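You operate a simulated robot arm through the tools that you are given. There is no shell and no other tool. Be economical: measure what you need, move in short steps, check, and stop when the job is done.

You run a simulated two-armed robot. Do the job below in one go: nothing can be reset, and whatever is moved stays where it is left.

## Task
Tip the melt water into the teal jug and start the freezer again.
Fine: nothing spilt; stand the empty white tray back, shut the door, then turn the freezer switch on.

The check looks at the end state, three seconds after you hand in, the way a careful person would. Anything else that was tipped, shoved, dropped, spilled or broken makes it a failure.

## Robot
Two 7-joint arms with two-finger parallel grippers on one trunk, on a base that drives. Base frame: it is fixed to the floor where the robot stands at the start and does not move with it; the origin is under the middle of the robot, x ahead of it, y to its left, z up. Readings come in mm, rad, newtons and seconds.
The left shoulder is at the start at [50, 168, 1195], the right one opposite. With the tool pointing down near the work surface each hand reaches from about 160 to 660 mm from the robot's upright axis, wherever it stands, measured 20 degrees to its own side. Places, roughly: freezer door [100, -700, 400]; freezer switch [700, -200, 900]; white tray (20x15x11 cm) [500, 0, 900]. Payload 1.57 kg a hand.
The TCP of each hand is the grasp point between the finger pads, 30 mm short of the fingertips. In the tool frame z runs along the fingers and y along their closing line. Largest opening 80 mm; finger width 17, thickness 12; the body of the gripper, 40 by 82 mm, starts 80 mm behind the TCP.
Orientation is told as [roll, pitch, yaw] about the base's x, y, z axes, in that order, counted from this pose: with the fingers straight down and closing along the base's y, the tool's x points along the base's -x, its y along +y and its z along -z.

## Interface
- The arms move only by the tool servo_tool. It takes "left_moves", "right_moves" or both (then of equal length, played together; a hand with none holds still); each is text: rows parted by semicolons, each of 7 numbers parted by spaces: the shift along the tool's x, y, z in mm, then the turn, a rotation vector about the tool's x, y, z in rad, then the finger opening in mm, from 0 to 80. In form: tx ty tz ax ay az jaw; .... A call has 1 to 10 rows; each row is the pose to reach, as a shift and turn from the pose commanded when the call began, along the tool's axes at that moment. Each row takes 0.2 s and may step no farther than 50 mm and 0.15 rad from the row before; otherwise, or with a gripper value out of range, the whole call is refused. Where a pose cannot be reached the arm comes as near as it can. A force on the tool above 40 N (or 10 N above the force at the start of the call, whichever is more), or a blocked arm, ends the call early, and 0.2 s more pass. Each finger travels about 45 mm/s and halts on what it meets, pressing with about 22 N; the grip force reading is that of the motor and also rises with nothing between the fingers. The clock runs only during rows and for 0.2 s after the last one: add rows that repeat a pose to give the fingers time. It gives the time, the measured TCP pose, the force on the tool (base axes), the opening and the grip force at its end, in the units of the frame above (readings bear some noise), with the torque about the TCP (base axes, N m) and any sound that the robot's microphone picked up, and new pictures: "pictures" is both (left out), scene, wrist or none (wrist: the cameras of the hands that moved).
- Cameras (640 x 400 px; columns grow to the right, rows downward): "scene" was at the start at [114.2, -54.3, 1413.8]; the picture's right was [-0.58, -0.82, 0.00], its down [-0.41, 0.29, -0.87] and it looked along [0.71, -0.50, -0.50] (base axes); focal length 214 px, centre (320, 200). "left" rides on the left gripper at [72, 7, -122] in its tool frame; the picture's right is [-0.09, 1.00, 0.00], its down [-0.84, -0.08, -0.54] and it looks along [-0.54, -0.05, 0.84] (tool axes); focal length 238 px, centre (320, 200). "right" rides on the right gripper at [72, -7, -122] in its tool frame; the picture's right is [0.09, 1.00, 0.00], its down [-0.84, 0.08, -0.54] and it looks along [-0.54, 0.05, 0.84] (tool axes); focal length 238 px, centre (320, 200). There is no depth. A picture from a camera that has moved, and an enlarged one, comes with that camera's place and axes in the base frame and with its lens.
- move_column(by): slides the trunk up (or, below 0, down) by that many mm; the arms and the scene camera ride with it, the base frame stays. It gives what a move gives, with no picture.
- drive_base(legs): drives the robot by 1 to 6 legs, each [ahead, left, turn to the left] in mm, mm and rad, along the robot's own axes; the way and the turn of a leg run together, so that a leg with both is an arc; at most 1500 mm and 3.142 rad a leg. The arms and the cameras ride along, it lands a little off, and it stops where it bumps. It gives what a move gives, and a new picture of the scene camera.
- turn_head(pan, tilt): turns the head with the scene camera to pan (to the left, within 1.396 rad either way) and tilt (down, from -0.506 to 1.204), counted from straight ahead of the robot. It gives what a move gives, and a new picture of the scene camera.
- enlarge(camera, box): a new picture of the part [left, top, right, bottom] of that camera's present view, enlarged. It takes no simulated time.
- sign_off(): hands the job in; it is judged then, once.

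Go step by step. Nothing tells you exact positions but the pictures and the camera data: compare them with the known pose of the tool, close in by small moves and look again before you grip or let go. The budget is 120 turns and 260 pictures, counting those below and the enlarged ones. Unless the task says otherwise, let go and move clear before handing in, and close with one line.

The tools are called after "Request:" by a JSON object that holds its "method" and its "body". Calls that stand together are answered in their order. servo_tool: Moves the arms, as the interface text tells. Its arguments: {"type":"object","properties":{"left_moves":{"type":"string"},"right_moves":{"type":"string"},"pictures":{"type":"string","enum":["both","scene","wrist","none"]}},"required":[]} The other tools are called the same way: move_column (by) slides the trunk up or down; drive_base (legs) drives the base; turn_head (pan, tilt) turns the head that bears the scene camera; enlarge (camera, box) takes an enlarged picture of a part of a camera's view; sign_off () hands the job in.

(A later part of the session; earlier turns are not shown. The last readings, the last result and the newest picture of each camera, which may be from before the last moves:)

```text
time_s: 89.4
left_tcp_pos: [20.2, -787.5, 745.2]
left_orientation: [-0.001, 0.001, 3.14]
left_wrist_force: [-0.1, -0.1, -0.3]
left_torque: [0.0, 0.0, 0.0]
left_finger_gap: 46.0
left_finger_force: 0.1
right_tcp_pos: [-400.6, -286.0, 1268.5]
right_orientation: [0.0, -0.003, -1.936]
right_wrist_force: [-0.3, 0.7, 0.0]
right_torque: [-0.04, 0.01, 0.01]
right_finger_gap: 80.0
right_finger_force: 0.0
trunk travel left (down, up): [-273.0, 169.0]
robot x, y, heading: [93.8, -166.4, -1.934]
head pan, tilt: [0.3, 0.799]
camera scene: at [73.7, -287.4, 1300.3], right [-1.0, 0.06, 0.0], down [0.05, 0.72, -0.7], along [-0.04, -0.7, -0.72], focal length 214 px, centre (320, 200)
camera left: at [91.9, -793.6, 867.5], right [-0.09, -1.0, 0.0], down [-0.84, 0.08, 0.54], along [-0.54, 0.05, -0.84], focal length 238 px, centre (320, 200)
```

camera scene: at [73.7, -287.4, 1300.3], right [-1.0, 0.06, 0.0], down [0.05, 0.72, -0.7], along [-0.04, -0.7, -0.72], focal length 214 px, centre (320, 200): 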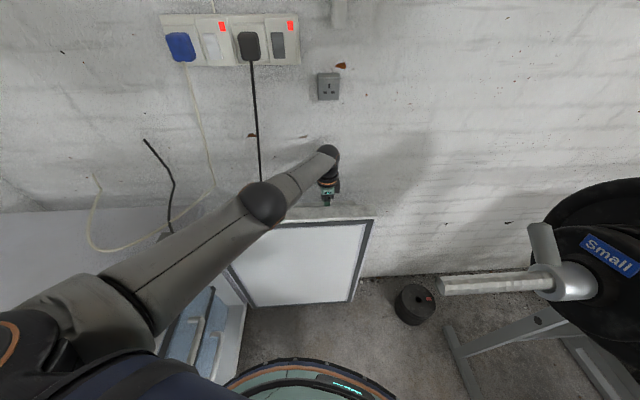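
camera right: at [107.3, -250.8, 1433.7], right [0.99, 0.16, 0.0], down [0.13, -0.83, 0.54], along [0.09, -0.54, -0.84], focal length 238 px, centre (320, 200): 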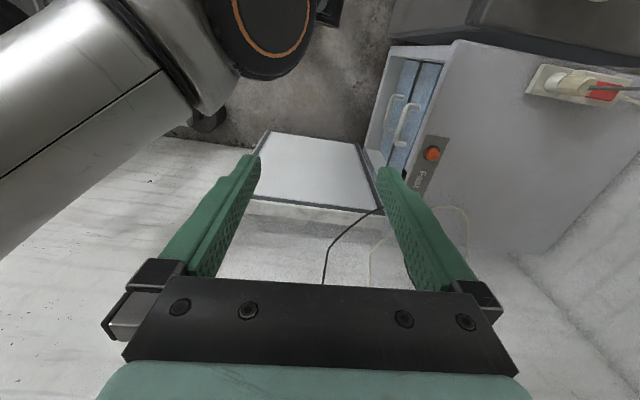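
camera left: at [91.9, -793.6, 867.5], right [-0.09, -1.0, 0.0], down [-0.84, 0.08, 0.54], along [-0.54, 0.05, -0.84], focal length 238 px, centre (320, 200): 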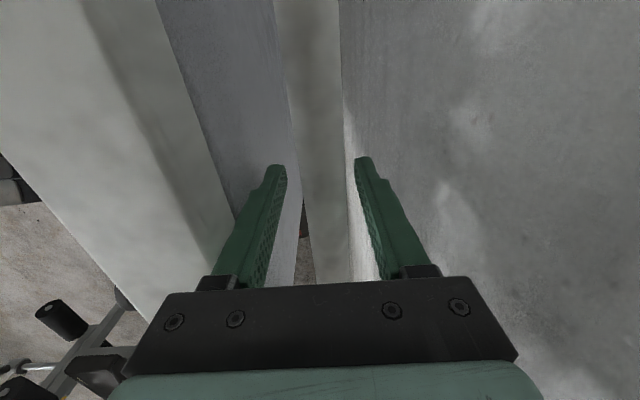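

The fingers straddle the bar. I'll pull the door towards me along its arc in small steps.

Request:
{"method": "servo_tool", "body": {"left_moves": "-3 -16 0 0 0 0.04 46;-5 -33 0 0 0 0.087 46;-6 -50 0 0 0 0.13 46;-7 -67 0 0 0 0.175 46;-6 -102 0 0 0 0.262 46;-2 -137 0 0 0 0.349 46"}}

```text
time_s: 90.8
left_tcp_pos: [17.7, -650.9, 747.0]
left_orientation: [-0.004, 0.0, 2.79]
left_wrist_force: [-0.7, 0.5, -0.3]
left_torque: [0.01, 0.01, 0.0]
left_finger_gap: 46.1
left_finger_force: 0.1
right_tcp_pos: [-399.0, -285.7, 1269.2]
right_orientation: [-0.001, -0.001, -1.936]
right_wrist_force: [0.2, 0.1, 0.2]
right_torque: [-0.03, 0.04, -0.01]
right_finger_gap: 80.0
right_finger_force: 0.0
trunk travel left (down, up): [-273.0, 169.0]
robot x, y, heading: [91.1, -165.5, -1.932]
head pan, tilt: [0.3, 0.799]
camera scene: at [74.0, -287.3, 1300.3], right [-1.0, 0.06, 0.0], down [0.05, 0.72, -0.7], along [-0.04, -0.7, -0.72], focal length 214 px, centre (320, 200)
camera left: at [82.1, -682.9, 869.4], right [-0.43, -0.9, 0.0], down [-0.76, 0.36, 0.54], along [-0.49, 0.24, -0.84], focal length 238 px, centre (320, 200)
```

scene: 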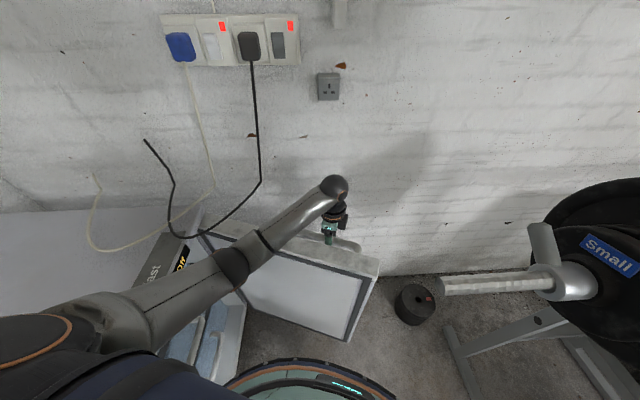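
left: 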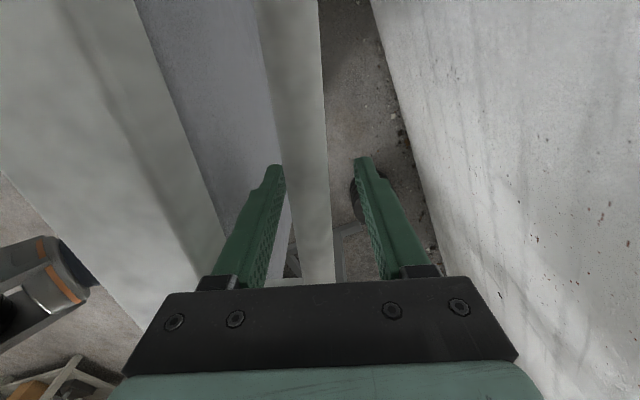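

The door follows easily, now about 20° along. A further 10°, then I'll lift off the handle and reposition the base out of the door's way.

Request:
{"method": "servo_tool", "body": {"left_moves": "-3 -17 0 0 0 0.043 46;-5 -34 0 0 0 0.087 46;-6 -51 0 0 0 0.13 46;-7 -69 0 0 0 0.175 46;-7 -69 0 0 0 0.175 46", "pictures": "none"}}

Request:
{"method": "servo_tool", "body": {"left_moves": "0 0 -40 0 0 0 46;0 0 -80 0 0 0 46;0 0 -130 0 0 0 46;0 0 -180 0 0 0 46;0 0 -230 0 0 0 46;0 0 -280 0 0 0 46", "pictures": "scene"}}

```text
time_s: 92.0
left_tcp_pos: [36.5, -585.8, 747.3]
left_orientation: [-0.004, -0.002, 2.616]
left_wrist_force: [0.2, 0.7, -0.4]
left_torque: [-0.01, 0.02, -0.03]
left_finger_gap: 46.1
left_finger_force: 0.0
right_tcp_pos: [-400.0, -284.7, 1269.1]
right_orientation: [0.0, -0.001, -1.934]
right_wrist_force: [-0.1, 0.9, -0.2]
right_torque: [0.02, 0.01, -0.01]
right_finger_gap: 80.0
right_finger_force: 0.1
trunk travel left (down, up): [-273.0, 169.0]
robot x, y, heading: [92.9, -169.4, -1.936]
head pan, tilt: [0.3, 0.799]
```

```text
time_s: 93.4
left_tcp_pos: [33.1, -588.7, 1026.6]
left_orientation: [-0.003, 0.001, 2.619]
left_wrist_force: [0.2, 0.2, -0.7]
left_torque: [0.0, 0.02, -0.01]
left_finger_gap: 45.9
left_finger_force: 0.0
right_tcp_pos: [-398.6, -285.3, 1268.4]
right_orientation: [0.001, -0.002, -1.934]
right_wrist_force: [0.0, 0.1, 0.3]
right_torque: [0.0, 0.04, -0.02]
right_finger_gap: 80.1
right_finger_force: 0.1
trunk travel left (down, up): [-273.0, 169.0]
robot x, y, heading: [94.8, -168.6, -1.936]
head pan, tilt: [0.3, 0.799]
camera scene: at [73.8, -287.1, 1300.2], right [-1.0, 0.06, 0.0], down [0.05, 0.72, -0.7], along [-0.04, -0.7, -0.72], focal length 214 px, centre (320, 200)
```

scene: 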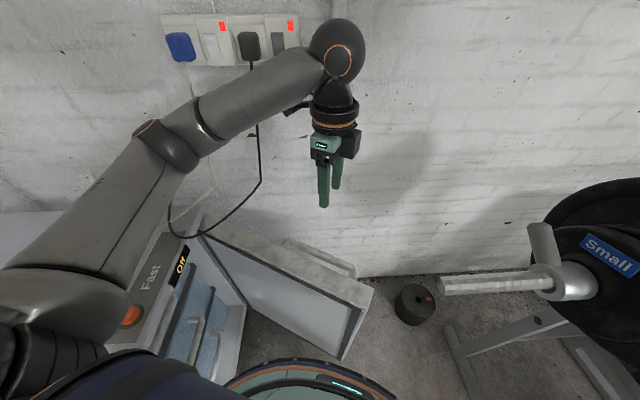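

Request:
{"method": "drive_base", "body": {"legs": [[-159, -61, 0], [80, -210, 0], [0, 0, 0.886]]}}

Request:
{"method": "turn_head", "body": {"pan": 0.0, "tilt": 0.7}}

```text
time_s: 95.9
left_tcp_pos: [-118.0, -423.2, 1026.9]
left_orientation: [-0.014, 0.031, 2.626]
left_wrist_force: [0.5, 0.4, 0.2]
left_torque: [-0.07, 0.03, 0.04]
left_finger_gap: 46.9
left_finger_force: 0.1
right_tcp_pos: [-562.4, -119.7, 1268.6]
right_orientation: [0.001, 0.0, -1.929]
right_wrist_force: [0.2, 0.9, -0.6]
right_torque: [0.01, 0.0, -0.01]
right_finger_gap: 79.8
right_finger_force: 0.2
trunk travel left (down, up): [-273.0, 169.0]
robot x, y, heading: [-70.6, 1.6, -1.932]
head pan, tilt: [0.3, 0.799]
stopped in leg 2: the force on the tool passed its limit (the readings are from after the stop); the commanded pose is now the measured one
camera scene: at [-88.2, -118.9, 1300.2], right [-1.0, 0.06, 0.0], down [0.04, 0.72, -0.7], along [-0.04, -0.7, -0.72], focal length 214 px, centre (320, 200)
```

scene: 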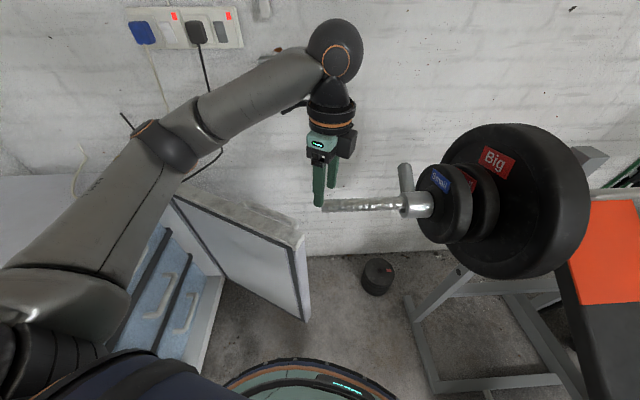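

```text
time_s: 96.7
left_tcp_pos: [-117.4, -422.6, 1026.8]
left_orientation: [-0.014, 0.032, 2.627]
left_wrist_force: [3.8, -0.1, 0.8]
left_torque: [-0.04, -0.1, -0.08]
left_finger_gap: 47.1
left_finger_force: 0.5
right_tcp_pos: [-562.6, -119.9, 1268.9]
right_orientation: [-0.001, -0.001, -1.928]
right_wrist_force: [0.4, 0.0, 0.8]
right_torque: [0.03, 0.0, 0.0]
right_finger_gap: 80.1
right_finger_force: 0.0
trunk travel left (down, up): [-273.0, 169.0]
robot x, y, heading: [-69.0, 1.3, -1.931]
head pan, tilt: [0.0, 0.7]
camera scene: at [-113.4, -118.2, 1308.5], right [-0.94, 0.35, 0.0], down [0.22, 0.6, -0.76], along [-0.27, -0.72, -0.64], focal length 214 px, centre (320, 200)
```

scene: 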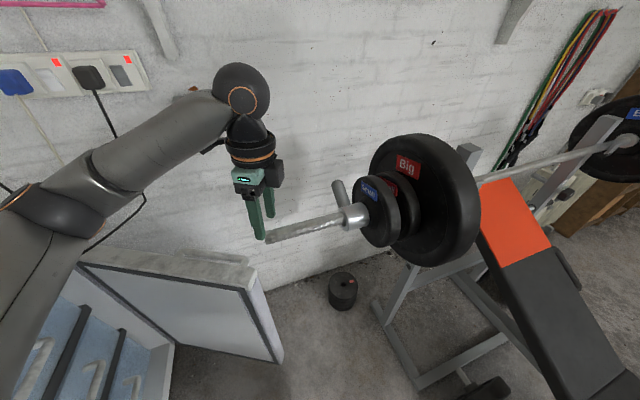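

My fingers touched the barbell's end and stopped there. I'll back straight off it, raise the hand well above, and then check that the bar hasn't shifted.

Request:
{"method": "drive_base", "body": {"legs": [[-21, 56, 0]]}}

Request:
{"method": "servo_tool", "body": {"left_moves": "0 0 -40 0 0 0 20;0 0 -80 0 0 0 0;0 0 -120 0 0 0 0;0 0 -160 0 0 0 0", "pictures": "scene"}}

Request:
{"method": "enlarge", "body": {"camera": "scene", "box": [280, 100, 640, 320]}}

```text
time_s: 97.6
left_tcp_pos: [-56.5, -421.6, 1027.3]
left_orientation: [-0.014, 0.03, 2.628]
left_wrist_force: [0.4, -0.3, -0.7]
left_torque: [0.01, 0.03, 0.01]
left_finger_gap: 46.1
left_finger_force: 0.0
right_tcp_pos: [-502.4, -120.8, 1269.9]
right_orientation: [-0.001, -0.003, -1.926]
right_wrist_force: [0.3, 0.7, 0.6]
right_torque: [0.05, 0.01, 0.01]
right_finger_gap: 79.8
right_finger_force: 0.1
trunk travel left (down, up): [-273.0, 169.0]
robot x, y, heading: [-8.9, 1.5, -1.93]
head pan, tilt: [0.0, 0.7]
camera scene: at [-53.5, -117.9, 1308.6], right [-0.94, 0.35, 0.0], down [0.22, 0.6, -0.77], along [-0.27, -0.72, -0.64], focal length 214 px, centre (320, 200)
```

scene: 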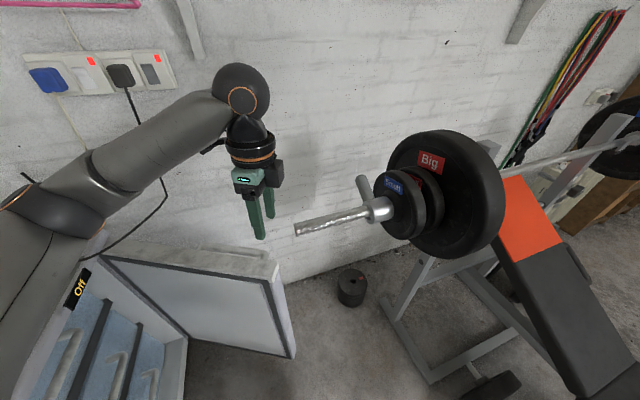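

```text
time_s: 98.6
left_tcp_pos: [-64.1, -420.3, 1188.8]
left_orientation: [-0.014, 0.034, 2.625]
left_wrist_force: [-0.7, -0.3, 0.0]
left_torque: [0.02, -0.04, -0.06]
left_finger_gap: 0.0
left_finger_force: 21.0
right_tcp_pos: [-503.6, -120.1, 1268.7]
right_orientation: [0.003, -0.001, -1.926]
right_wrist_force: [-0.3, -0.1, 0.6]
right_torque: [0.0, 0.0, -0.02]
right_finger_gap: 80.0
right_finger_force: 0.1
trunk travel left (down, up): [-273.0, 169.0]
robot x, y, heading: [-11.5, -1.4, -1.923]
head pan, tilt: [0.0, 0.7]
camera scene: at [-54.5, -117.1, 1308.5], right [-0.94, 0.35, 0.0], down [0.22, 0.6, -0.77], along [-0.27, -0.72, -0.64], focal length 214 px, centre (320, 200)
```

scene: 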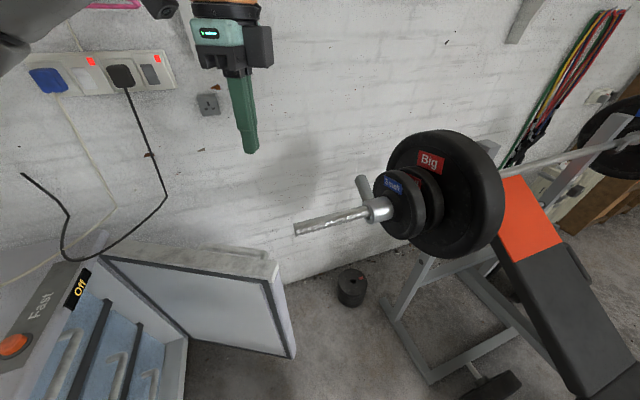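

```text
1.78 times, centred on (460, 210) of scene
camera zoom: at [-54.5, -117.1, 1308.5], right [-0.94, 0.35, 0.0], down [0.22, 0.6, -0.77], along [-0.27, -0.72, -0.64], focal length 381 px, centre (71, 182)
```

zoom: 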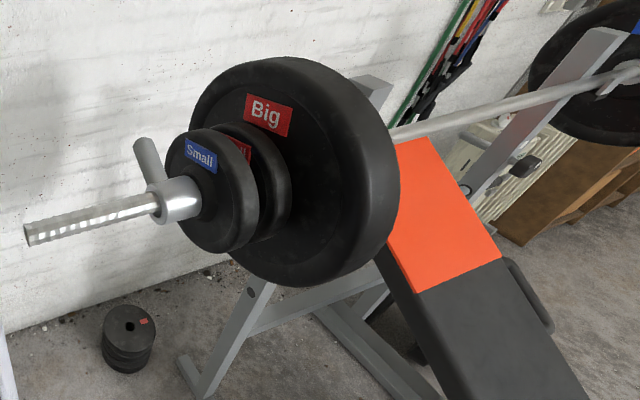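

The barbell is where it was. With the hand high, I'll turn left and step back to get behind the half-closed door.

Request:
{"method": "drive_base", "body": {"legs": [[0, 0, 0.87], [-60, -110, 0]]}}

Request:
{"method": "turn_head", "body": {"pan": 0.1, "tilt": 0.8}}

```text
time_s: 102.1
left_tcp_pos: [151.6, -313.3, 1187.6]
left_orientation: [-0.014, 0.033, -2.795]
left_wrist_force: [-0.3, -0.6, -1.0]
left_torque: [0.03, -0.04, 0.03]
left_finger_gap: 0.0
left_finger_force: 21.1
right_tcp_pos: [-365.0, -450.6, 1269.5]
right_orientation: [0.002, -0.005, -1.067]
right_wrist_force: [0.2, -0.1, 0.1]
right_torque: [0.02, -0.07, 0.0]
right_finger_gap: 79.9
right_finger_force: 0.1
trunk travel left (down, up): [-273.0, 169.0]
robot x, y, heading: [-131.6, -0.6, -1.068]
head pan, tilt: [0.0, 0.7]
camera scene: at [-75.6, -109.2, 1308.6], right [-0.88, -0.48, 0.0], down [-0.31, 0.56, -0.77], along [0.37, -0.67, -0.64], focal length 214 px, centre (320, 200)
```

scene: 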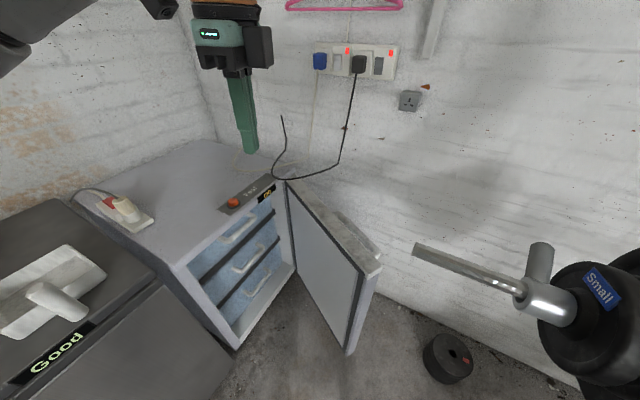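

```text
time_s: 102.8
left_tcp_pos: [151.5, -313.6, 1188.9]
left_orientation: [-0.014, 0.031, -2.795]
left_wrist_force: [-0.6, 0.4, 0.3]
left_torque: [0.01, 0.01, 0.0]
left_finger_gap: 0.3
left_finger_force: 21.0
right_tcp_pos: [-363.7, -450.7, 1268.3]
right_orientation: [0.005, 0.001, -1.067]
right_wrist_force: [-0.8, 0.3, 0.3]
right_torque: [0.0, -0.01, -0.02]
right_finger_gap: 79.9
right_finger_force: 0.0
trunk travel left (down, up): [-273.0, 169.0]
robot x, y, heading: [-132.7, 1.4, -1.067]
head pan, tilt: [0.099, 0.799]
camera scene: at [-70.0, -101.2, 1300.3], right [-0.82, -0.57, 0.0], down [-0.41, 0.59, -0.7], along [0.4, -0.57, -0.72], focal length 214 px, centre (320, 200)
```

scene: 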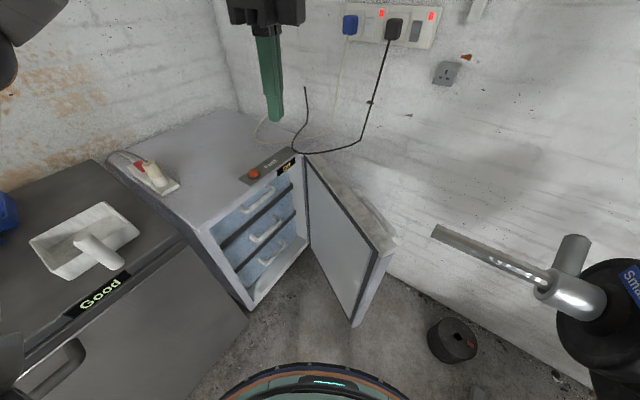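

The door now stands at roughly 152°. I'll drive a bit closer and bring the left hand back over the handle bar.

Request:
{"method": "drive_base", "body": {"legs": [[95, 0, 0]]}}

Request:
{"method": "servo_tool", "body": {"left_moves": "-27 16 36 0 0 0.109 46;-54 31 72 0 0 0.218 46;-82 47 108 0 0 0.327 46;-109 63 144 0 0 0.436 46;-136 79 180 0 0 0.545 46;-164 94 216 0 0 0.654 46;-191 110 252 0 0 0.763 46;-218 126 288 0 0 0.87 46;-218 126 288 0 0 0.87 46"}}

```text
time_s: 103.9
left_tcp_pos: [199.3, -397.0, 1187.4]
left_orientation: [-0.016, 0.03, -2.794]
left_wrist_force: [-0.7, -0.3, 1.3]
left_torque: [0.04, 0.0, 0.01]
left_finger_gap: 0.0
left_finger_force: 21.4
right_tcp_pos: [-316.5, -534.7, 1268.3]
right_orientation: [0.002, 0.0, -1.065]
right_wrist_force: [-0.2, -0.3, 0.7]
right_torque: [0.01, 0.02, 0.01]
right_finger_gap: 79.9
right_finger_force: 0.1
trunk travel left (down, up): [-273.0, 169.0]
robot x, y, heading: [-89.4, -82.6, -1.065]
head pan, tilt: [0.099, 0.799]
camera scene: at [-23.5, -185.1, 1300.1], right [-0.82, -0.57, 0.0], down [-0.41, 0.59, -0.7], along [0.4, -0.57, -0.72], focal length 214 px, centre (320, 200)
```

scene: 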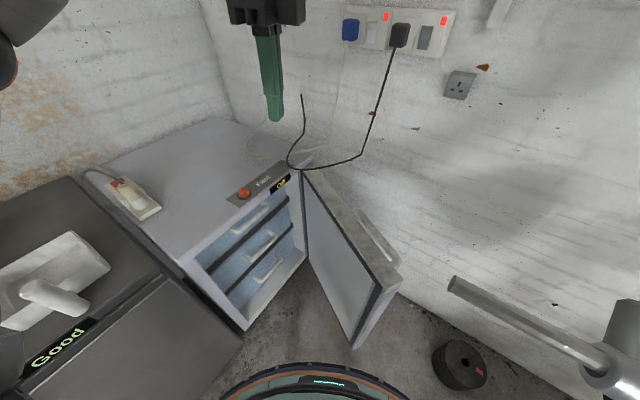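

```text
time_s: 105.9
left_tcp_pos: [68.7, -577.1, 897.6]
left_orientation: [-0.029, 0.011, 2.619]
left_wrist_force: [0.3, 0.5, 0.2]
left_torque: [-0.02, 0.0, 0.03]
left_finger_gap: 46.1
left_finger_force: 0.0
left hand out of reach, approached as far as the arm can: row 8, 9
right_tcp_pos: [-317.2, -533.2, 1268.7]
right_orientation: [0.0, -0.002, -1.068]
right_wrist_force: [-0.6, -0.3, 0.7]
right_torque: [0.0, -0.04, 0.01]
right_finger_gap: 79.8
right_finger_force: 0.0
trunk travel left (down, up): [-273.0, 169.0]
robot x, y, heading: [-87.8, -80.6, -1.064]
head pan, tilt: [0.099, 0.799]
camera scene: at [-24.4, -184.2, 1300.3], right [-0.82, -0.57, 0.0], down [-0.41, 0.59, -0.7], along [0.4, -0.57, -0.72], focal length 214 px, centre (320, 200)
camera left: at [126.1, -621.0, 1021.1], right [-0.58, -0.82, -0.03], down [-0.7, 0.47, 0.54], along [-0.42, 0.33, -0.84], focal length 238 px, centre (320, 200)
```

scene: 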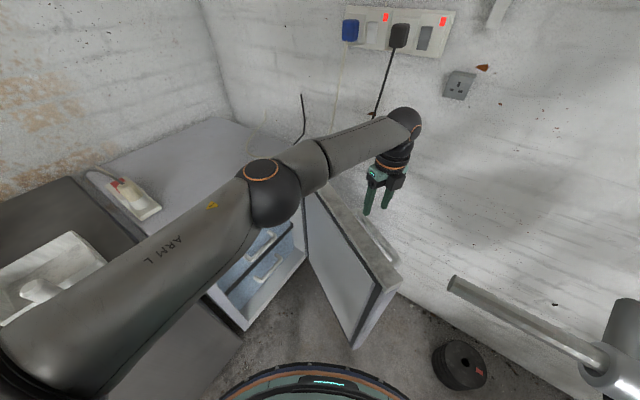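
left: 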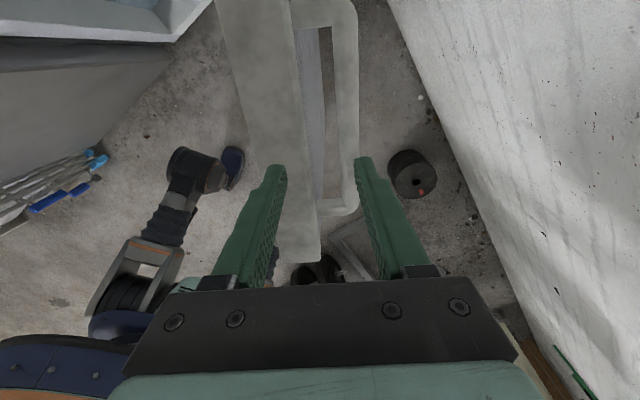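

Request:
{"method": "servo_tool", "body": {"left_moves": "-26 9 0 0 0 0 46;-52 17.5 20 0 0 0 46;-52 17.5 50 0 0 0 46;-52 17.5 60 0 0 0 46", "pictures": "wrist"}}

```text
time_s: 106.9
left_tcp_pos: [34.4, -557.3, 832.4]
left_orientation: [-0.032, 0.009, 2.619]
left_wrist_force: [0.5, 0.2, -0.8]
left_torque: [0.0, -0.01, 0.01]
left_finger_gap: 45.8
left_finger_force: 0.1
left hand out of reach, approached as far as the arm can: row 1, 2, 3, 4
right_tcp_pos: [-317.1, -533.5, 1269.3]
right_orientation: [0.002, 0.0, -1.066]
right_wrist_force: [-0.3, -0.5, 0.2]
right_torque: [0.01, 0.0, -0.03]
right_finger_gap: 80.1
right_finger_force: 0.2
trunk travel left (down, up): [-273.0, 169.0]
robot x, y, heading: [-91.0, -80.2, -1.063]
head pan, tilt: [0.099, 0.799]
camera left: at [90.3, -602.1, 955.5], right [-0.58, -0.82, -0.03], down [-0.7, 0.47, 0.54], along [-0.42, 0.33, -0.84], focal length 238 px, centre (320, 200)
```

left: 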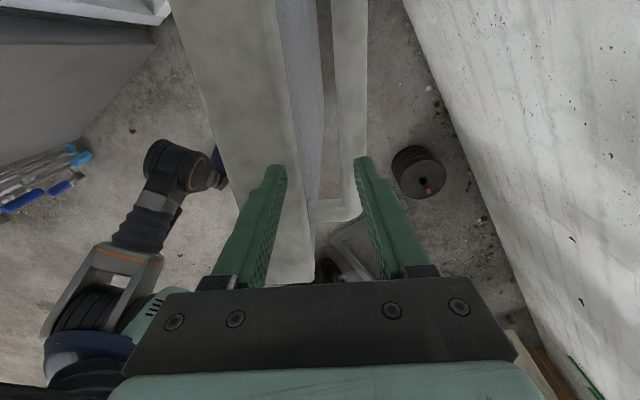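

Request:
{"method": "drive_base", "body": {"legs": [[45, 0, 0]]}}

Request:
{"method": "enlarge", "body": {"camera": "left", "box": [220, 0, 440, 220]}}

```text
time_s: 107.8
left_tcp_pos: [56.7, -596.6, 833.3]
left_orientation: [-0.035, 0.008, 2.619]
left_wrist_force: [0.2, 0.0, -1.6]
left_torque: [0.04, 0.0, 0.01]
left_finger_gap: 45.9
left_finger_force: 0.0
right_tcp_pos: [-295.9, -573.3, 1268.8]
right_orientation: [0.001, -0.001, -1.064]
right_wrist_force: [-0.7, -0.2, 0.5]
right_torque: [0.03, 0.03, -0.02]
right_finger_gap: 79.9
right_finger_force: 0.0
trunk travel left (down, up): [-273.0, 169.0]
robot x, y, heading: [-68.2, -117.0, -1.063]
head pan, tilt: [0.099, 0.799]
camera scene: at [-2.2, -223.4, 1300.1], right [-0.82, -0.57, 0.0], down [-0.41, 0.59, -0.7], along [0.4, -0.57, -0.72], focal length 214 px, centre (320, 200)
```

scene: 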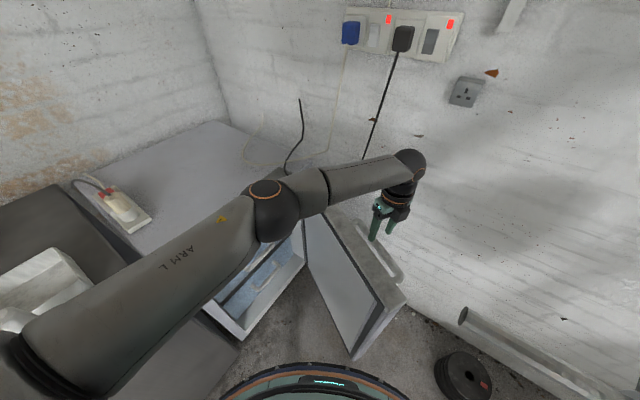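

```text
1.82 times, centred on (330, 110) of left
camera zoom: at [112.4, -640.7, 955.4], right [-0.58, -0.82, -0.03], down [-0.7, 0.47, 0.54], along [-0.42, 0.33, -0.84], focal length 433 px, centre (302, 364)
```

zoom: 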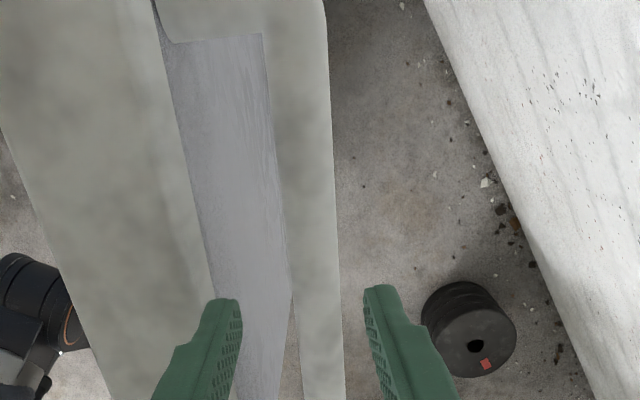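

The bar sits between the fingers. I'll lower the trunk so the fingers go down straight over it.

Request:
{"method": "move_column", "body": {"by": -45}}

Request:
{"method": "enlarge", "body": {"camera": "left", "box": [160, 0, 480, 280]}}

Request:
{"method": "enlarge", "body": {"camera": "scene", "box": [200, 100, 640, 400]}}

```text
time_s: 108.7
left_tcp_pos: [55.6, -596.7, 787.8]
left_orientation: [-0.034, 0.011, 2.619]
left_wrist_force: [-0.2, 0.0, 0.0]
left_torque: [-0.01, 0.0, 0.01]
left_finger_gap: 46.1
left_finger_force: 0.1
right_tcp_pos: [-296.0, -571.6, 1223.0]
right_orientation: [0.001, -0.001, -1.065]
right_wrist_force: [-0.2, -0.6, 0.6]
right_torque: [-0.02, 0.0, 0.02]
right_finger_gap: 79.8
right_finger_force: 0.0
trunk travel left (down, up): [-228.0, 214.0]
robot x, y, heading: [-66.7, -123.6, -1.062]
head pan, tilt: [0.099, 0.799]
```

```text
1.43 times, centred on (320, 140) of left
camera zoom: at [112.1, -640.1, 911.0], right [-0.58, -0.82, -0.03], down [-0.7, 0.47, 0.54], along [-0.42, 0.33, -0.84], focal length 340 px, centre (320, 286)
```

zoom: 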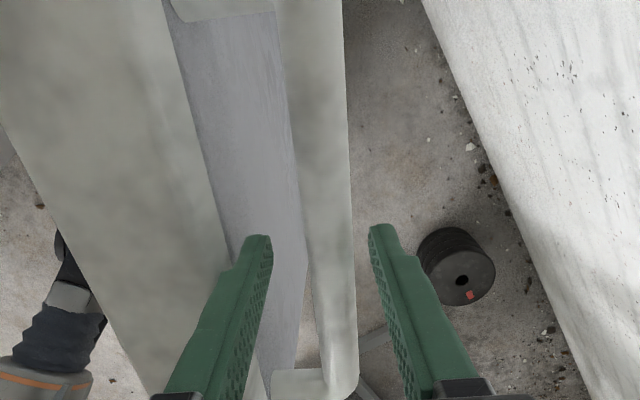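

```text
1.33 times, centred on (420, 250) of scene
camera zoom: at [-2.5, -222.5, 1255.3], right [-0.82, -0.57, 0.0], down [-0.41, 0.59, -0.7], along [0.4, -0.57, -0.72], focal length 286 px, centre (187, 133)
```

zoom: 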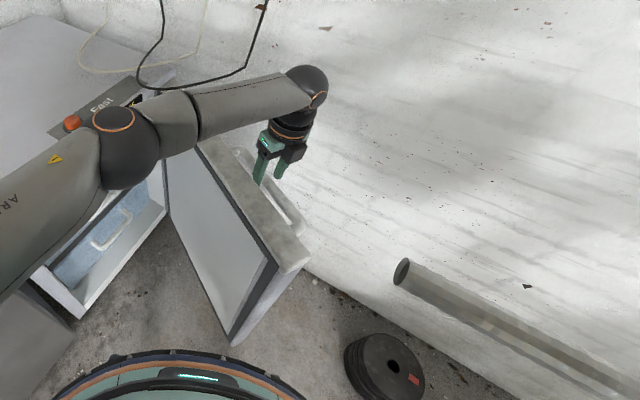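

Request:
{"method": "move_column", "body": {"by": -40}}

Request:
{"method": "enlarge", "body": {"camera": "left", "box": [160, 0, 480, 280]}}

```text
time_s: 109.5
left_tcp_pos: [56.6, -596.9, 748.0]
left_orientation: [-0.033, 0.01, 2.619]
left_wrist_force: [0.7, -0.4, 0.3]
left_torque: [-0.02, 0.02, -0.01]
left_finger_gap: 45.9
left_finger_force: 0.1
right_tcp_pos: [-294.9, -571.8, 1182.9]
right_orientation: [0.002, -0.002, -1.063]
right_wrist_force: [0.3, 0.5, 0.0]
right_torque: [-0.01, 0.01, -0.01]
right_finger_gap: 80.0
right_finger_force: 0.1
trunk travel left (down, up): [-188.0, 254.0]
robot x, y, heading: [-66.5, -114.7, -1.061]
head pan, tilt: [0.099, 0.799]
```

```text
1.43 times, centred on (320, 140) of left
camera zoom: at [112.1, -640.1, 871.0], right [-0.58, -0.82, -0.03], down [-0.7, 0.47, 0.54], along [-0.42, 0.33, -0.84], focal length 340 px, centre (320, 286)
```

zoom: 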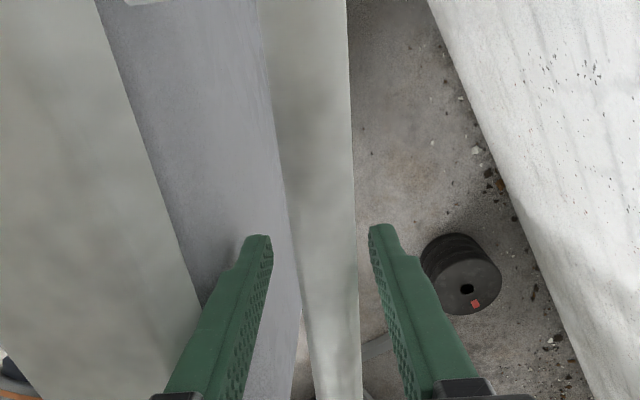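

Hooked again. This time I'll draw the door by driving the base backwards along the door's arc, so that it doesn't run into me.

Request:
{"method": "drive_base", "body": {"legs": [[-40, 52, 0]]}}

Request:
{"method": "drive_base", "body": {"legs": [[-30, 58, 0]]}}

```text
time_s: 110.5
left_tcp_pos: [81.9, -536.7, 747.5]
left_orientation: [-0.032, 0.008, 2.619]
left_wrist_force: [0.2, -0.6, -0.4]
left_torque: [-0.02, -0.01, 0.02]
left_finger_gap: 45.7
left_finger_force: 0.0
right_tcp_pos: [-269.8, -511.8, 1183.0]
right_orientation: [0.002, -0.002, -1.064]
right_wrist_force: [0.6, 0.1, 0.3]
right_torque: [0.0, 0.0, 0.01]
right_finger_gap: 80.0
right_finger_force: 0.2
trunk travel left (down, up): [-188.0, 254.0]
robot x, y, heading: [-40.3, -60.5, -1.063]
head pan, tilt: [0.099, 0.799]
camera scene: at [23.5, -162.0, 1215.3], right [-0.82, -0.57, 0.0], down [-0.41, 0.59, -0.7], along [0.4, -0.57, -0.72], focal length 214 px, centre (320, 200)
```

scene: 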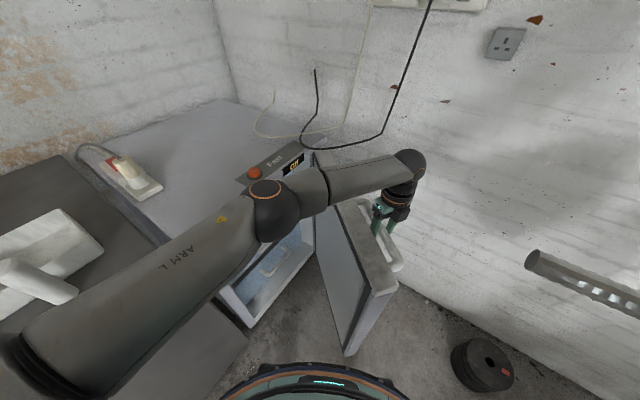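

```text
time_s: 111.5
left_tcp_pos: [118.2, -481.5, 749.7]
left_orientation: [-0.032, 0.009, 2.62]
left_wrist_force: [0.3, 0.1, 1.0]
left_torque: [-0.02, -0.02, -0.02]
left_finger_gap: 46.1
left_finger_force: 0.0
right_tcp_pos: [-233.5, -458.3, 1184.0]
right_orientation: [0.0, 0.0, -1.066]
right_wrist_force: [0.1, 0.6, 0.9]
right_torque: [-0.01, 0.01, 0.03]
right_finger_gap: 80.1
right_finger_force: 0.1
trunk travel left (down, up): [-188.0, 254.0]
robot x, y, heading: [-4.7, -8.3, -1.062]
head pan, tilt: [0.099, 0.799]
camera scene: at [59.2, -107.9, 1215.3], right [-0.82, -0.57, 0.0], down [-0.41, 0.59, -0.7], along [0.4, -0.57, -0.72], focal length 214 px, centre (320, 200)
```

scene: 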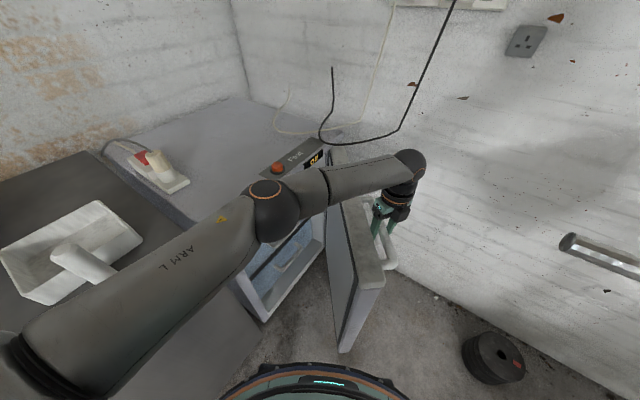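

Request:
{"method": "drive_base", "body": {"legs": [[-42, 47, 0]]}}

Request:
{"method": "enlarge", "body": {"camera": "left", "box": [160, 0, 480, 280]}}

```text
time_s: 112.5
left_tcp_pos: [138.2, -421.8, 748.0]
left_orientation: [-0.03, 0.009, 2.618]
left_wrist_force: [0.1, 0.1, 0.0]
left_torque: [-0.01, 0.02, 0.02]
left_finger_gap: 46.1
left_finger_force: 0.0
right_tcp_pos: [-213.3, -397.7, 1183.0]
right_orientation: [0.003, 0.0, -1.064]
right_wrist_force: [0.3, 0.5, 0.4]
right_torque: [0.0, -0.02, -0.02]
right_finger_gap: 80.0
right_finger_force: 0.1
trunk travel left (down, up): [-188.0, 254.0]
robot x, y, heading: [12.2, 57.1, -1.065]
head pan, tilt: [0.099, 0.799]
camera scene: at [79.4, -48.6, 1215.3], right [-0.82, -0.57, 0.0], down [-0.41, 0.59, -0.7], along [0.4, -0.57, -0.72], focal length 214 px, centre (320, 200)
```

scene: 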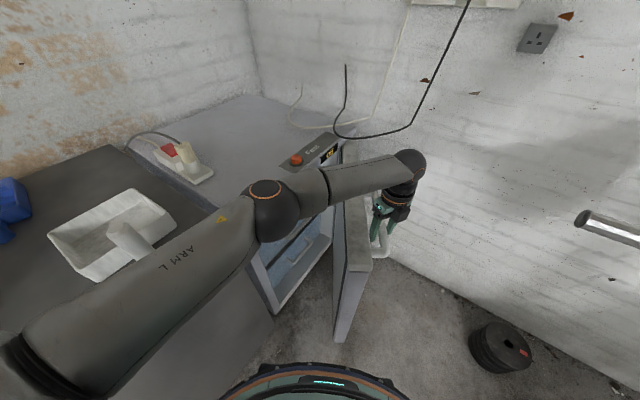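

```text
1.43 times, centred on (320, 140) of left
camera zoom: at [194.1, -466.3, 870.9], right [-0.58, -0.82, -0.03], down [-0.7, 0.47, 0.54], along [-0.42, 0.33, -0.84], focal length 340 px, centre (320, 286)
```

zoom: 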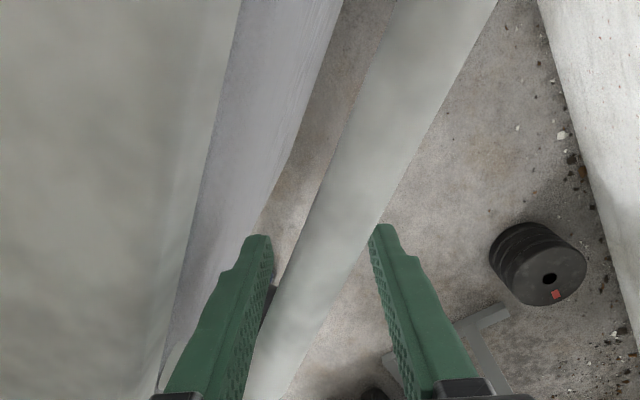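

The door is about two-thirds closed. Now I'll finish with the arm, turning the hand along with the door.

Request:
{"method": "servo_tool", "body": {"left_moves": "6 -17 0 0 0 0.12 46;12.2 -34.8 0 0 0 0.2 46;26.5 -66.1 0 0 0 0.33 46;43.5 -96.7 0 0 0 0.46 46;63.7 -125.7 0 0 0 0.59 46"}}

```text
time_s: 113.7
left_tcp_pos: [257.1, -344.4, 752.8]
left_orientation: [-0.034, -0.01, 2.03]
left_wrist_force: [4.1, 0.7, 0.3]
left_torque: [-0.08, 0.04, -0.02]
left_finger_gap: 49.2
left_finger_force: 2.2
right_tcp_pos: [-212.7, -397.1, 1183.1]
right_orientation: [0.002, 0.0, -1.066]
right_wrist_force: [0.6, 0.2, -0.1]
right_torque: [0.0, -0.01, 0.01]
right_finger_gap: 79.9
right_finger_force: 0.0
trunk travel left (down, up): [-188.0, 254.0]
robot x, y, heading: [13.1, 55.3, -1.062]
head pan, tilt: [0.099, 0.799]
camera scene: at [79.8, -48.8, 1215.3], right [-0.82, -0.57, 0.0], down [-0.41, 0.59, -0.7], along [0.4, -0.57, -0.72], focal length 214 px, centre (320, 200)
camera left: at [280.0, -415.1, 873.8], right [-0.93, -0.36, -0.03], down [-0.32, 0.77, 0.55], along [-0.17, 0.53, -0.83], focal length 238 px, centre (320, 200)
```

scene: 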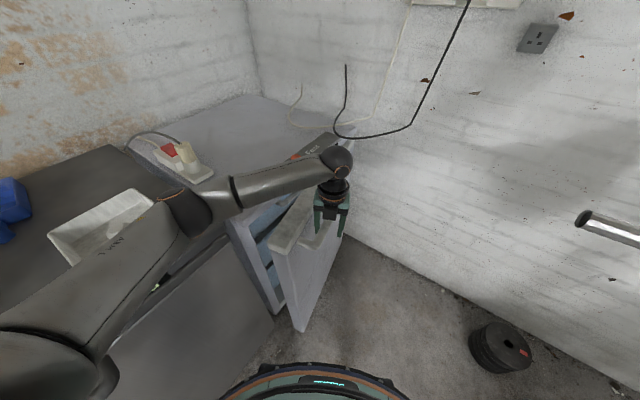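
left: 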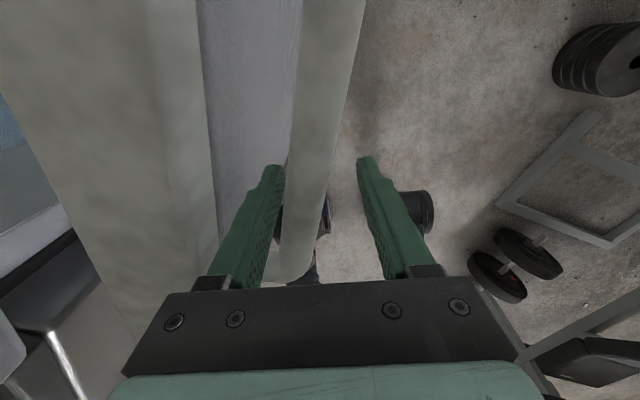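

The door is nearly shut. I'll lift the hand off the bar, so I can push the outer face with closed fingers.

Request:
{"method": "servo_tool", "body": {"left_moves": "0 -5 0 0 0 0.1 50;0 -5 -40 0 0 0.1 50;0 -5 -80 0 0 0.1 50;0 -5 -120 0 0 0.1 50;0 -5 -150 0 0 0.1 50"}}

Request:
{"method": "enlarge", "body": {"camera": "scene", "box": [80, 120, 400, 340]}}

```text
time_s: 114.9
left_tcp_pos: [257.0, -345.1, 902.0]
left_orientation: [-0.031, -0.013, 1.93]
left_wrist_force: [1.2, 0.6, -0.4]
left_torque: [-0.01, 0.03, -0.02]
left_finger_gap: 49.8
left_finger_force: 0.0
right_tcp_pos: [-213.7, -398.3, 1183.0]
right_orientation: [0.002, 0.002, -1.064]
right_wrist_force: [0.5, 0.6, 0.1]
right_torque: [-0.03, 0.0, -0.05]
right_finger_gap: 80.1
right_finger_force: 0.0
trunk travel left (down, up): [-188.0, 254.0]
robot x, y, heading: [15.4, 56.0, -1.065]
head pan, tilt: [0.099, 0.799]
camera scene: at [79.2, -48.8, 1215.3], right [-0.82, -0.57, 0.0], down [-0.41, 0.59, -0.7], along [0.4, -0.57, -0.72], focal length 214 px, centre (320, 200)
camera left: at [273.2, -417.6, 1023.2], right [-0.96, -0.26, -0.03], down [-0.24, 0.8, 0.56], along [-0.12, 0.54, -0.83], focal length 238 px, centre (320, 200)
```

scene: 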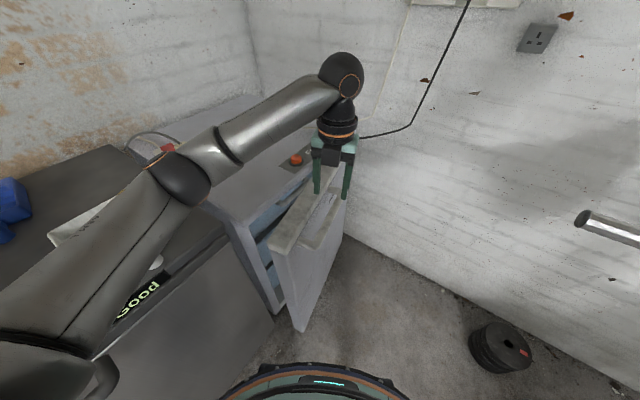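
left: 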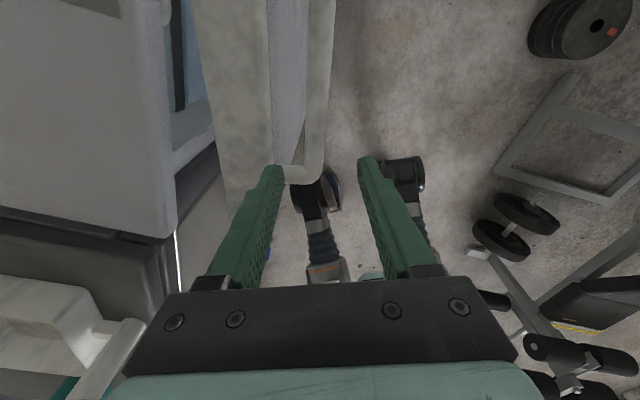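

```text
1.82 times, centred on (240, 230) of scene
camera zoom: at [79.2, -48.8, 1215.3], right [-0.82, -0.57, 0.0], down [-0.41, 0.59, -0.7], along [0.4, -0.57, -0.72], focal length 390 px, centre (466, 146)
```

zoom: 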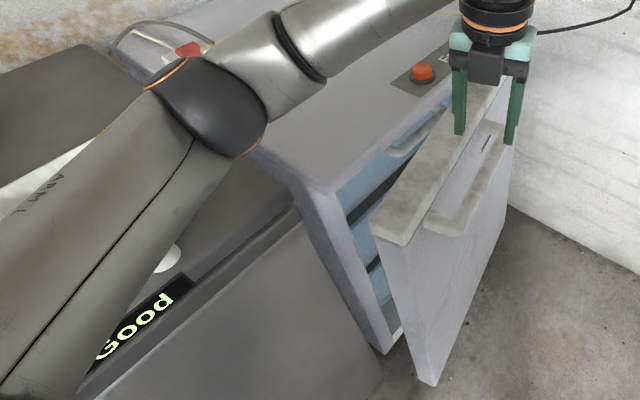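

The door is about 20° from shut. I'll raise everything clear, turn to face the freezer squarely, and push the door home with the right hand, keeping the left arm away from the tray.

Request:
{"method": "move_column", "body": {"by": 175}}

Request:
{"method": "servo_tool", "body": {"left_moves": "0 0 -40 0 0 0 20;0 0 -80 0 0 0 0;0 0 -100 0 0 0 0", "pictures": "none"}}

Request:
{"method": "drive_base", "body": {"legs": [[0, 0, 1.05], [-130, -80, 0]]}}

Request:
{"method": "turn_head", "body": {"pan": -0.4, "tilt": 0.8}}

```text
time_s: 116.8
left_tcp_pos: [257.1, -345.9, 1076.4]
left_orientation: [-0.032, -0.014, 1.932]
left_wrist_force: [0.4, -0.2, -0.2]
left_torque: [0.01, 0.02, 0.04]
left_finger_gap: 50.0
left_finger_force: 0.1
right_tcp_pos: [-213.5, -398.8, 1357.5]
right_orientation: [0.001, 0.001, -1.066]
right_wrist_force: [0.5, 0.1, 0.1]
right_torque: [-0.03, 0.0, 0.03]
right_finger_gap: 79.8
right_finger_force: 0.1
trunk travel left (down, up): [-363.0, 79.0]
robot x, y, heading: [13.1, 54.1, -1.062]
head pan, tilt: [0.099, 0.799]
```

```text
time_s: 117.7
left_tcp_pos: [254.2, -348.6, 1175.2]
left_orientation: [-0.032, -0.013, 1.933]
left_wrist_force: [-0.1, 0.9, 0.5]
left_torque: [-0.01, -0.03, -0.01]
left_finger_gap: 0.0
left_finger_force: 10.0
right_tcp_pos: [-214.2, -398.8, 1357.9]
right_orientation: [0.002, -0.001, -1.065]
right_wrist_force: [0.9, 0.8, 0.1]
right_torque: [0.05, 0.03, 0.02]
right_finger_gap: 79.9
right_finger_force: 0.2
trunk travel left (down, up): [-363.0, 79.0]
robot x, y, heading: [10.1, 53.2, -1.062]
head pan, tilt: [0.099, 0.799]
```

```text
time_s: 121.7
left_tcp_pos: [353.6, -16.1, 1176.2]
left_orientation: [-0.031, -0.01, 2.983]
left_wrist_force: [-0.7, 0.5, 1.3]
left_torque: [0.01, -0.01, 0.0]
left_finger_gap: 0.0
left_finger_force: 20.8
right_tcp_pos: [165.2, -447.1, 1358.4]
right_orientation: [0.004, 0.0, -0.013]
right_wrist_force: [-0.6, 0.1, 0.1]
right_torque: [0.04, -0.04, 0.02]
right_finger_gap: 80.3
right_finger_force: 0.1
trunk travel left (down, up): [-363.0, 79.0]
robot x, y, heading: [-116.2, -25.3, -0.011]
head pan, tilt: [0.099, 0.799]
camera scene: at [4.4, -20.5, 1390.4], right [0.09, -1.0, 0.0], down [-0.71, -0.06, -0.7], along [0.69, 0.06, -0.72], focal length 214 px, centre (320, 200)
```

scene: 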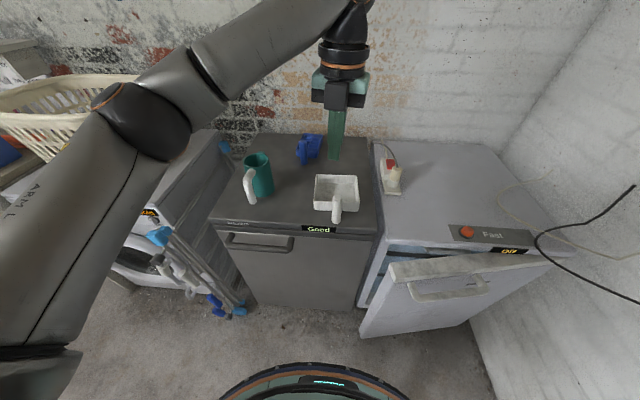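

```text
time_s: 122.6
left_tcp_pos: [354.1, -15.6, 1176.7]
left_orientation: [-0.031, -0.013, 2.982]
left_wrist_force: [0.4, 0.5, 1.0]
left_torque: [0.01, -0.01, -0.01]
left_finger_gap: 0.1
left_finger_force: 21.7
right_tcp_pos: [164.9, -446.2, 1358.1]
right_orientation: [0.001, 0.001, -0.013]
right_wrist_force: [-0.1, -0.2, 0.7]
right_torque: [-0.02, -0.03, 0.01]
right_finger_gap: 80.0
right_finger_force: 0.0
trunk travel left (down, up): [-363.0, 79.0]
robot x, y, heading: [-112.3, -20.9, -0.013]
head pan, tilt: [-0.4, 0.799]
camera scene: at [-1.3, -59.4, 1390.3], right [-0.4, -0.92, 0.0], down [-0.66, 0.29, -0.7], along [0.64, -0.28, -0.72], focal length 214 px, centre (320, 200)
```

scene: 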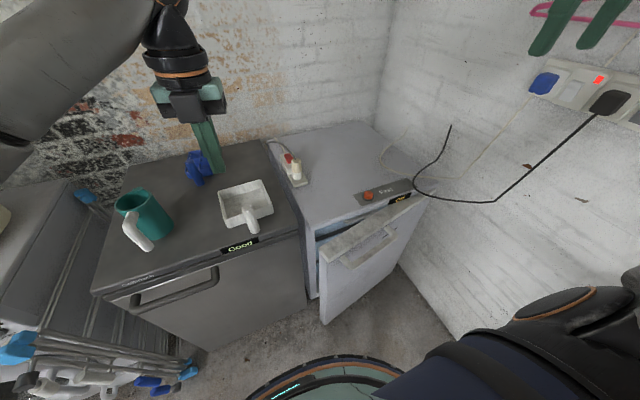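

I have a clear view: the door's free edge is at about (309, −201) with ~20° to go. Lowering the trunk and bringing the closed right hand down in front of it, next to the handle.

Request:
{"method": "move_column", "body": {"by": -120}}

Request:
{"method": "servo_tool", "body": {"right_moves": "-6 22 42 0 0 0 0;-12 44 84 0 0 0 0;-18 65 125 0 0 0 0;-24 87 167 0 0 0 0;-30 109 209 0 0 0 0;-36 131 251 0 0 0 0;-42 153 293 0 0 0 0;-48 174 334 0 0 0 0;-54 196 376 0 0 0 0;-60 218 418 0 0 0 0"}}

```text
time_s: 124.1
left_tcp_pos: [353.8, -14.4, 1055.0]
left_orientation: [-0.032, -0.014, 2.983]
left_wrist_force: [-0.3, 0.6, 0.0]
left_torque: [0.0, 0.04, 0.0]
left_finger_gap: 0.1
left_finger_force: 21.5
right_tcp_pos: [166.0, -445.5, 1237.5]
right_orientation: [0.001, 0.0, -0.013]
right_wrist_force: [-0.9, 1.1, 0.3]
right_torque: [-0.02, -0.02, 0.01]
right_finger_gap: 80.2
right_finger_force: 0.1
trunk travel left (down, up): [-243.0, 199.0]
robot x, y, heading: [-115.2, -24.3, -0.014]
head pan, tilt: [-0.4, 0.799]
```

```text
time_s: 126.3
left_tcp_pos: [354.6, -14.8, 1055.9]
left_orientation: [-0.031, -0.013, 2.982]
left_wrist_force: [0.8, 0.7, 0.1]
left_torque: [0.02, 0.0, -0.02]
left_finger_gap: 0.0
left_finger_force: 21.5
right_tcp_pos: [228.1, -227.5, 820.5]
right_orientation: [0.004, 0.0, -0.014]
right_wrist_force: [0.2, -0.1, 0.1]
right_torque: [0.0, -0.03, 0.0]
right_finger_gap: 0.0
right_finger_force: 21.8
trunk travel left (down, up): [-243.0, 199.0]
robot x, y, heading: [-115.6, -25.8, -0.014]
head pan, tilt: [-0.4, 0.799]
camera scene: at [-0.8, -59.7, 1270.2], right [-0.4, -0.92, 0.0], down [-0.66, 0.29, -0.7], along [0.64, -0.28, -0.72], focal length 214 px, centre (320, 200)
camera right: at [153.9, -233.7, 943.0], right [-0.08, 1.0, 0.0], down [0.84, 0.06, 0.54], along [0.54, 0.05, -0.84], focal length 238 px, centre (320, 200)
```

scene: 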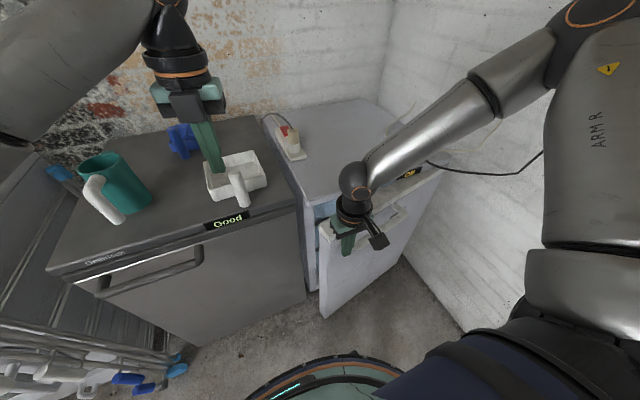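
right: 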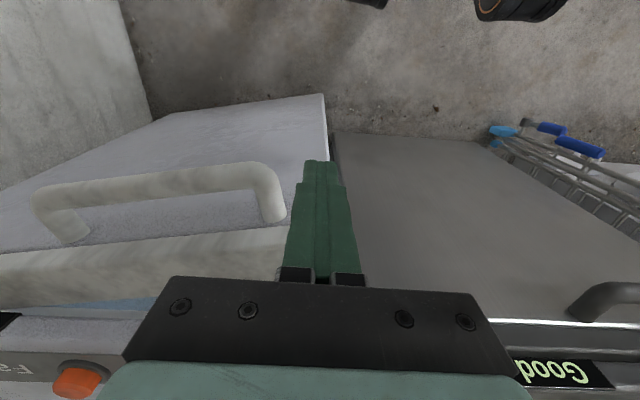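

The handle ends close to the free edge, so I'll push on the handle bar itself, at its left end.

Request:
{"method": "servo_tool", "body": {"right_moves": "0 -30 0 0 0 0 0;0 -58 15 0 0 0 0;0 -58 45 0 0 0 0;0 -58 72 0 0 0 0;-20 -58 72 0 0 0 0;-40 -58 72 0 0 0 0;-55 -58 72 0 0 0 0"}}

```text
time_s: 127.9
left_tcp_pos: [354.2, -15.0, 1054.9]
left_orientation: [-0.03, -0.015, 2.982]
left_wrist_force: [0.2, 0.2, -0.4]
left_torque: [-0.03, 0.03, -0.02]
left_finger_gap: 0.0
left_finger_force: 21.5
right_tcp_pos: [282.9, -287.7, 747.9]
right_orientation: [0.003, 0.001, -0.014]
right_wrist_force: [-0.5, -0.2, 0.0]
right_torque: [-0.02, 0.02, 0.02]
right_finger_gap: 0.0
right_finger_force: 21.5
trunk travel left (down, up): [-243.0, 199.0]
robot x, y, heading: [-114.7, -24.7, -0.013]
head pan, tilt: [-0.4, 0.799]
camera scene: at [-1.1, -59.4, 1270.2], right [-0.4, -0.92, 0.0], down [-0.66, 0.29, -0.7], along [0.64, -0.28, -0.72], focal length 214 px, centre (320, 200)
camera right: at [210.1, -293.3, 870.7], right [-0.08, 1.0, 0.0], down [0.84, 0.07, 0.54], along [0.54, 0.04, -0.84], focal length 238 px, centre (320, 200)
```

scene: 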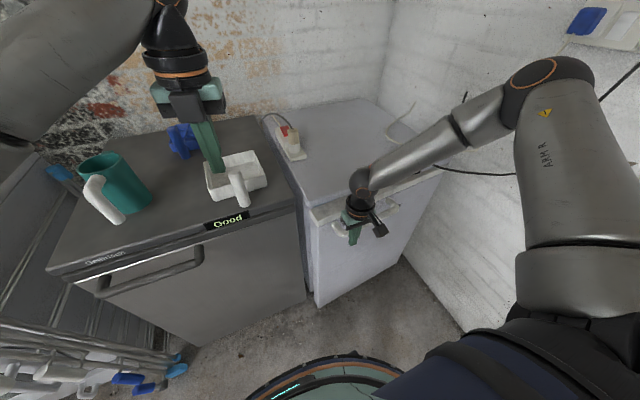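
right: 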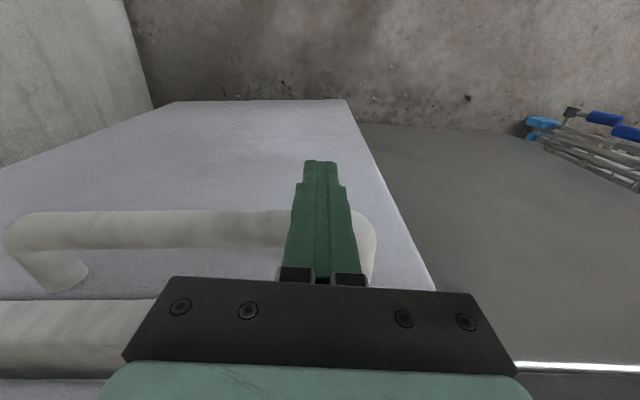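

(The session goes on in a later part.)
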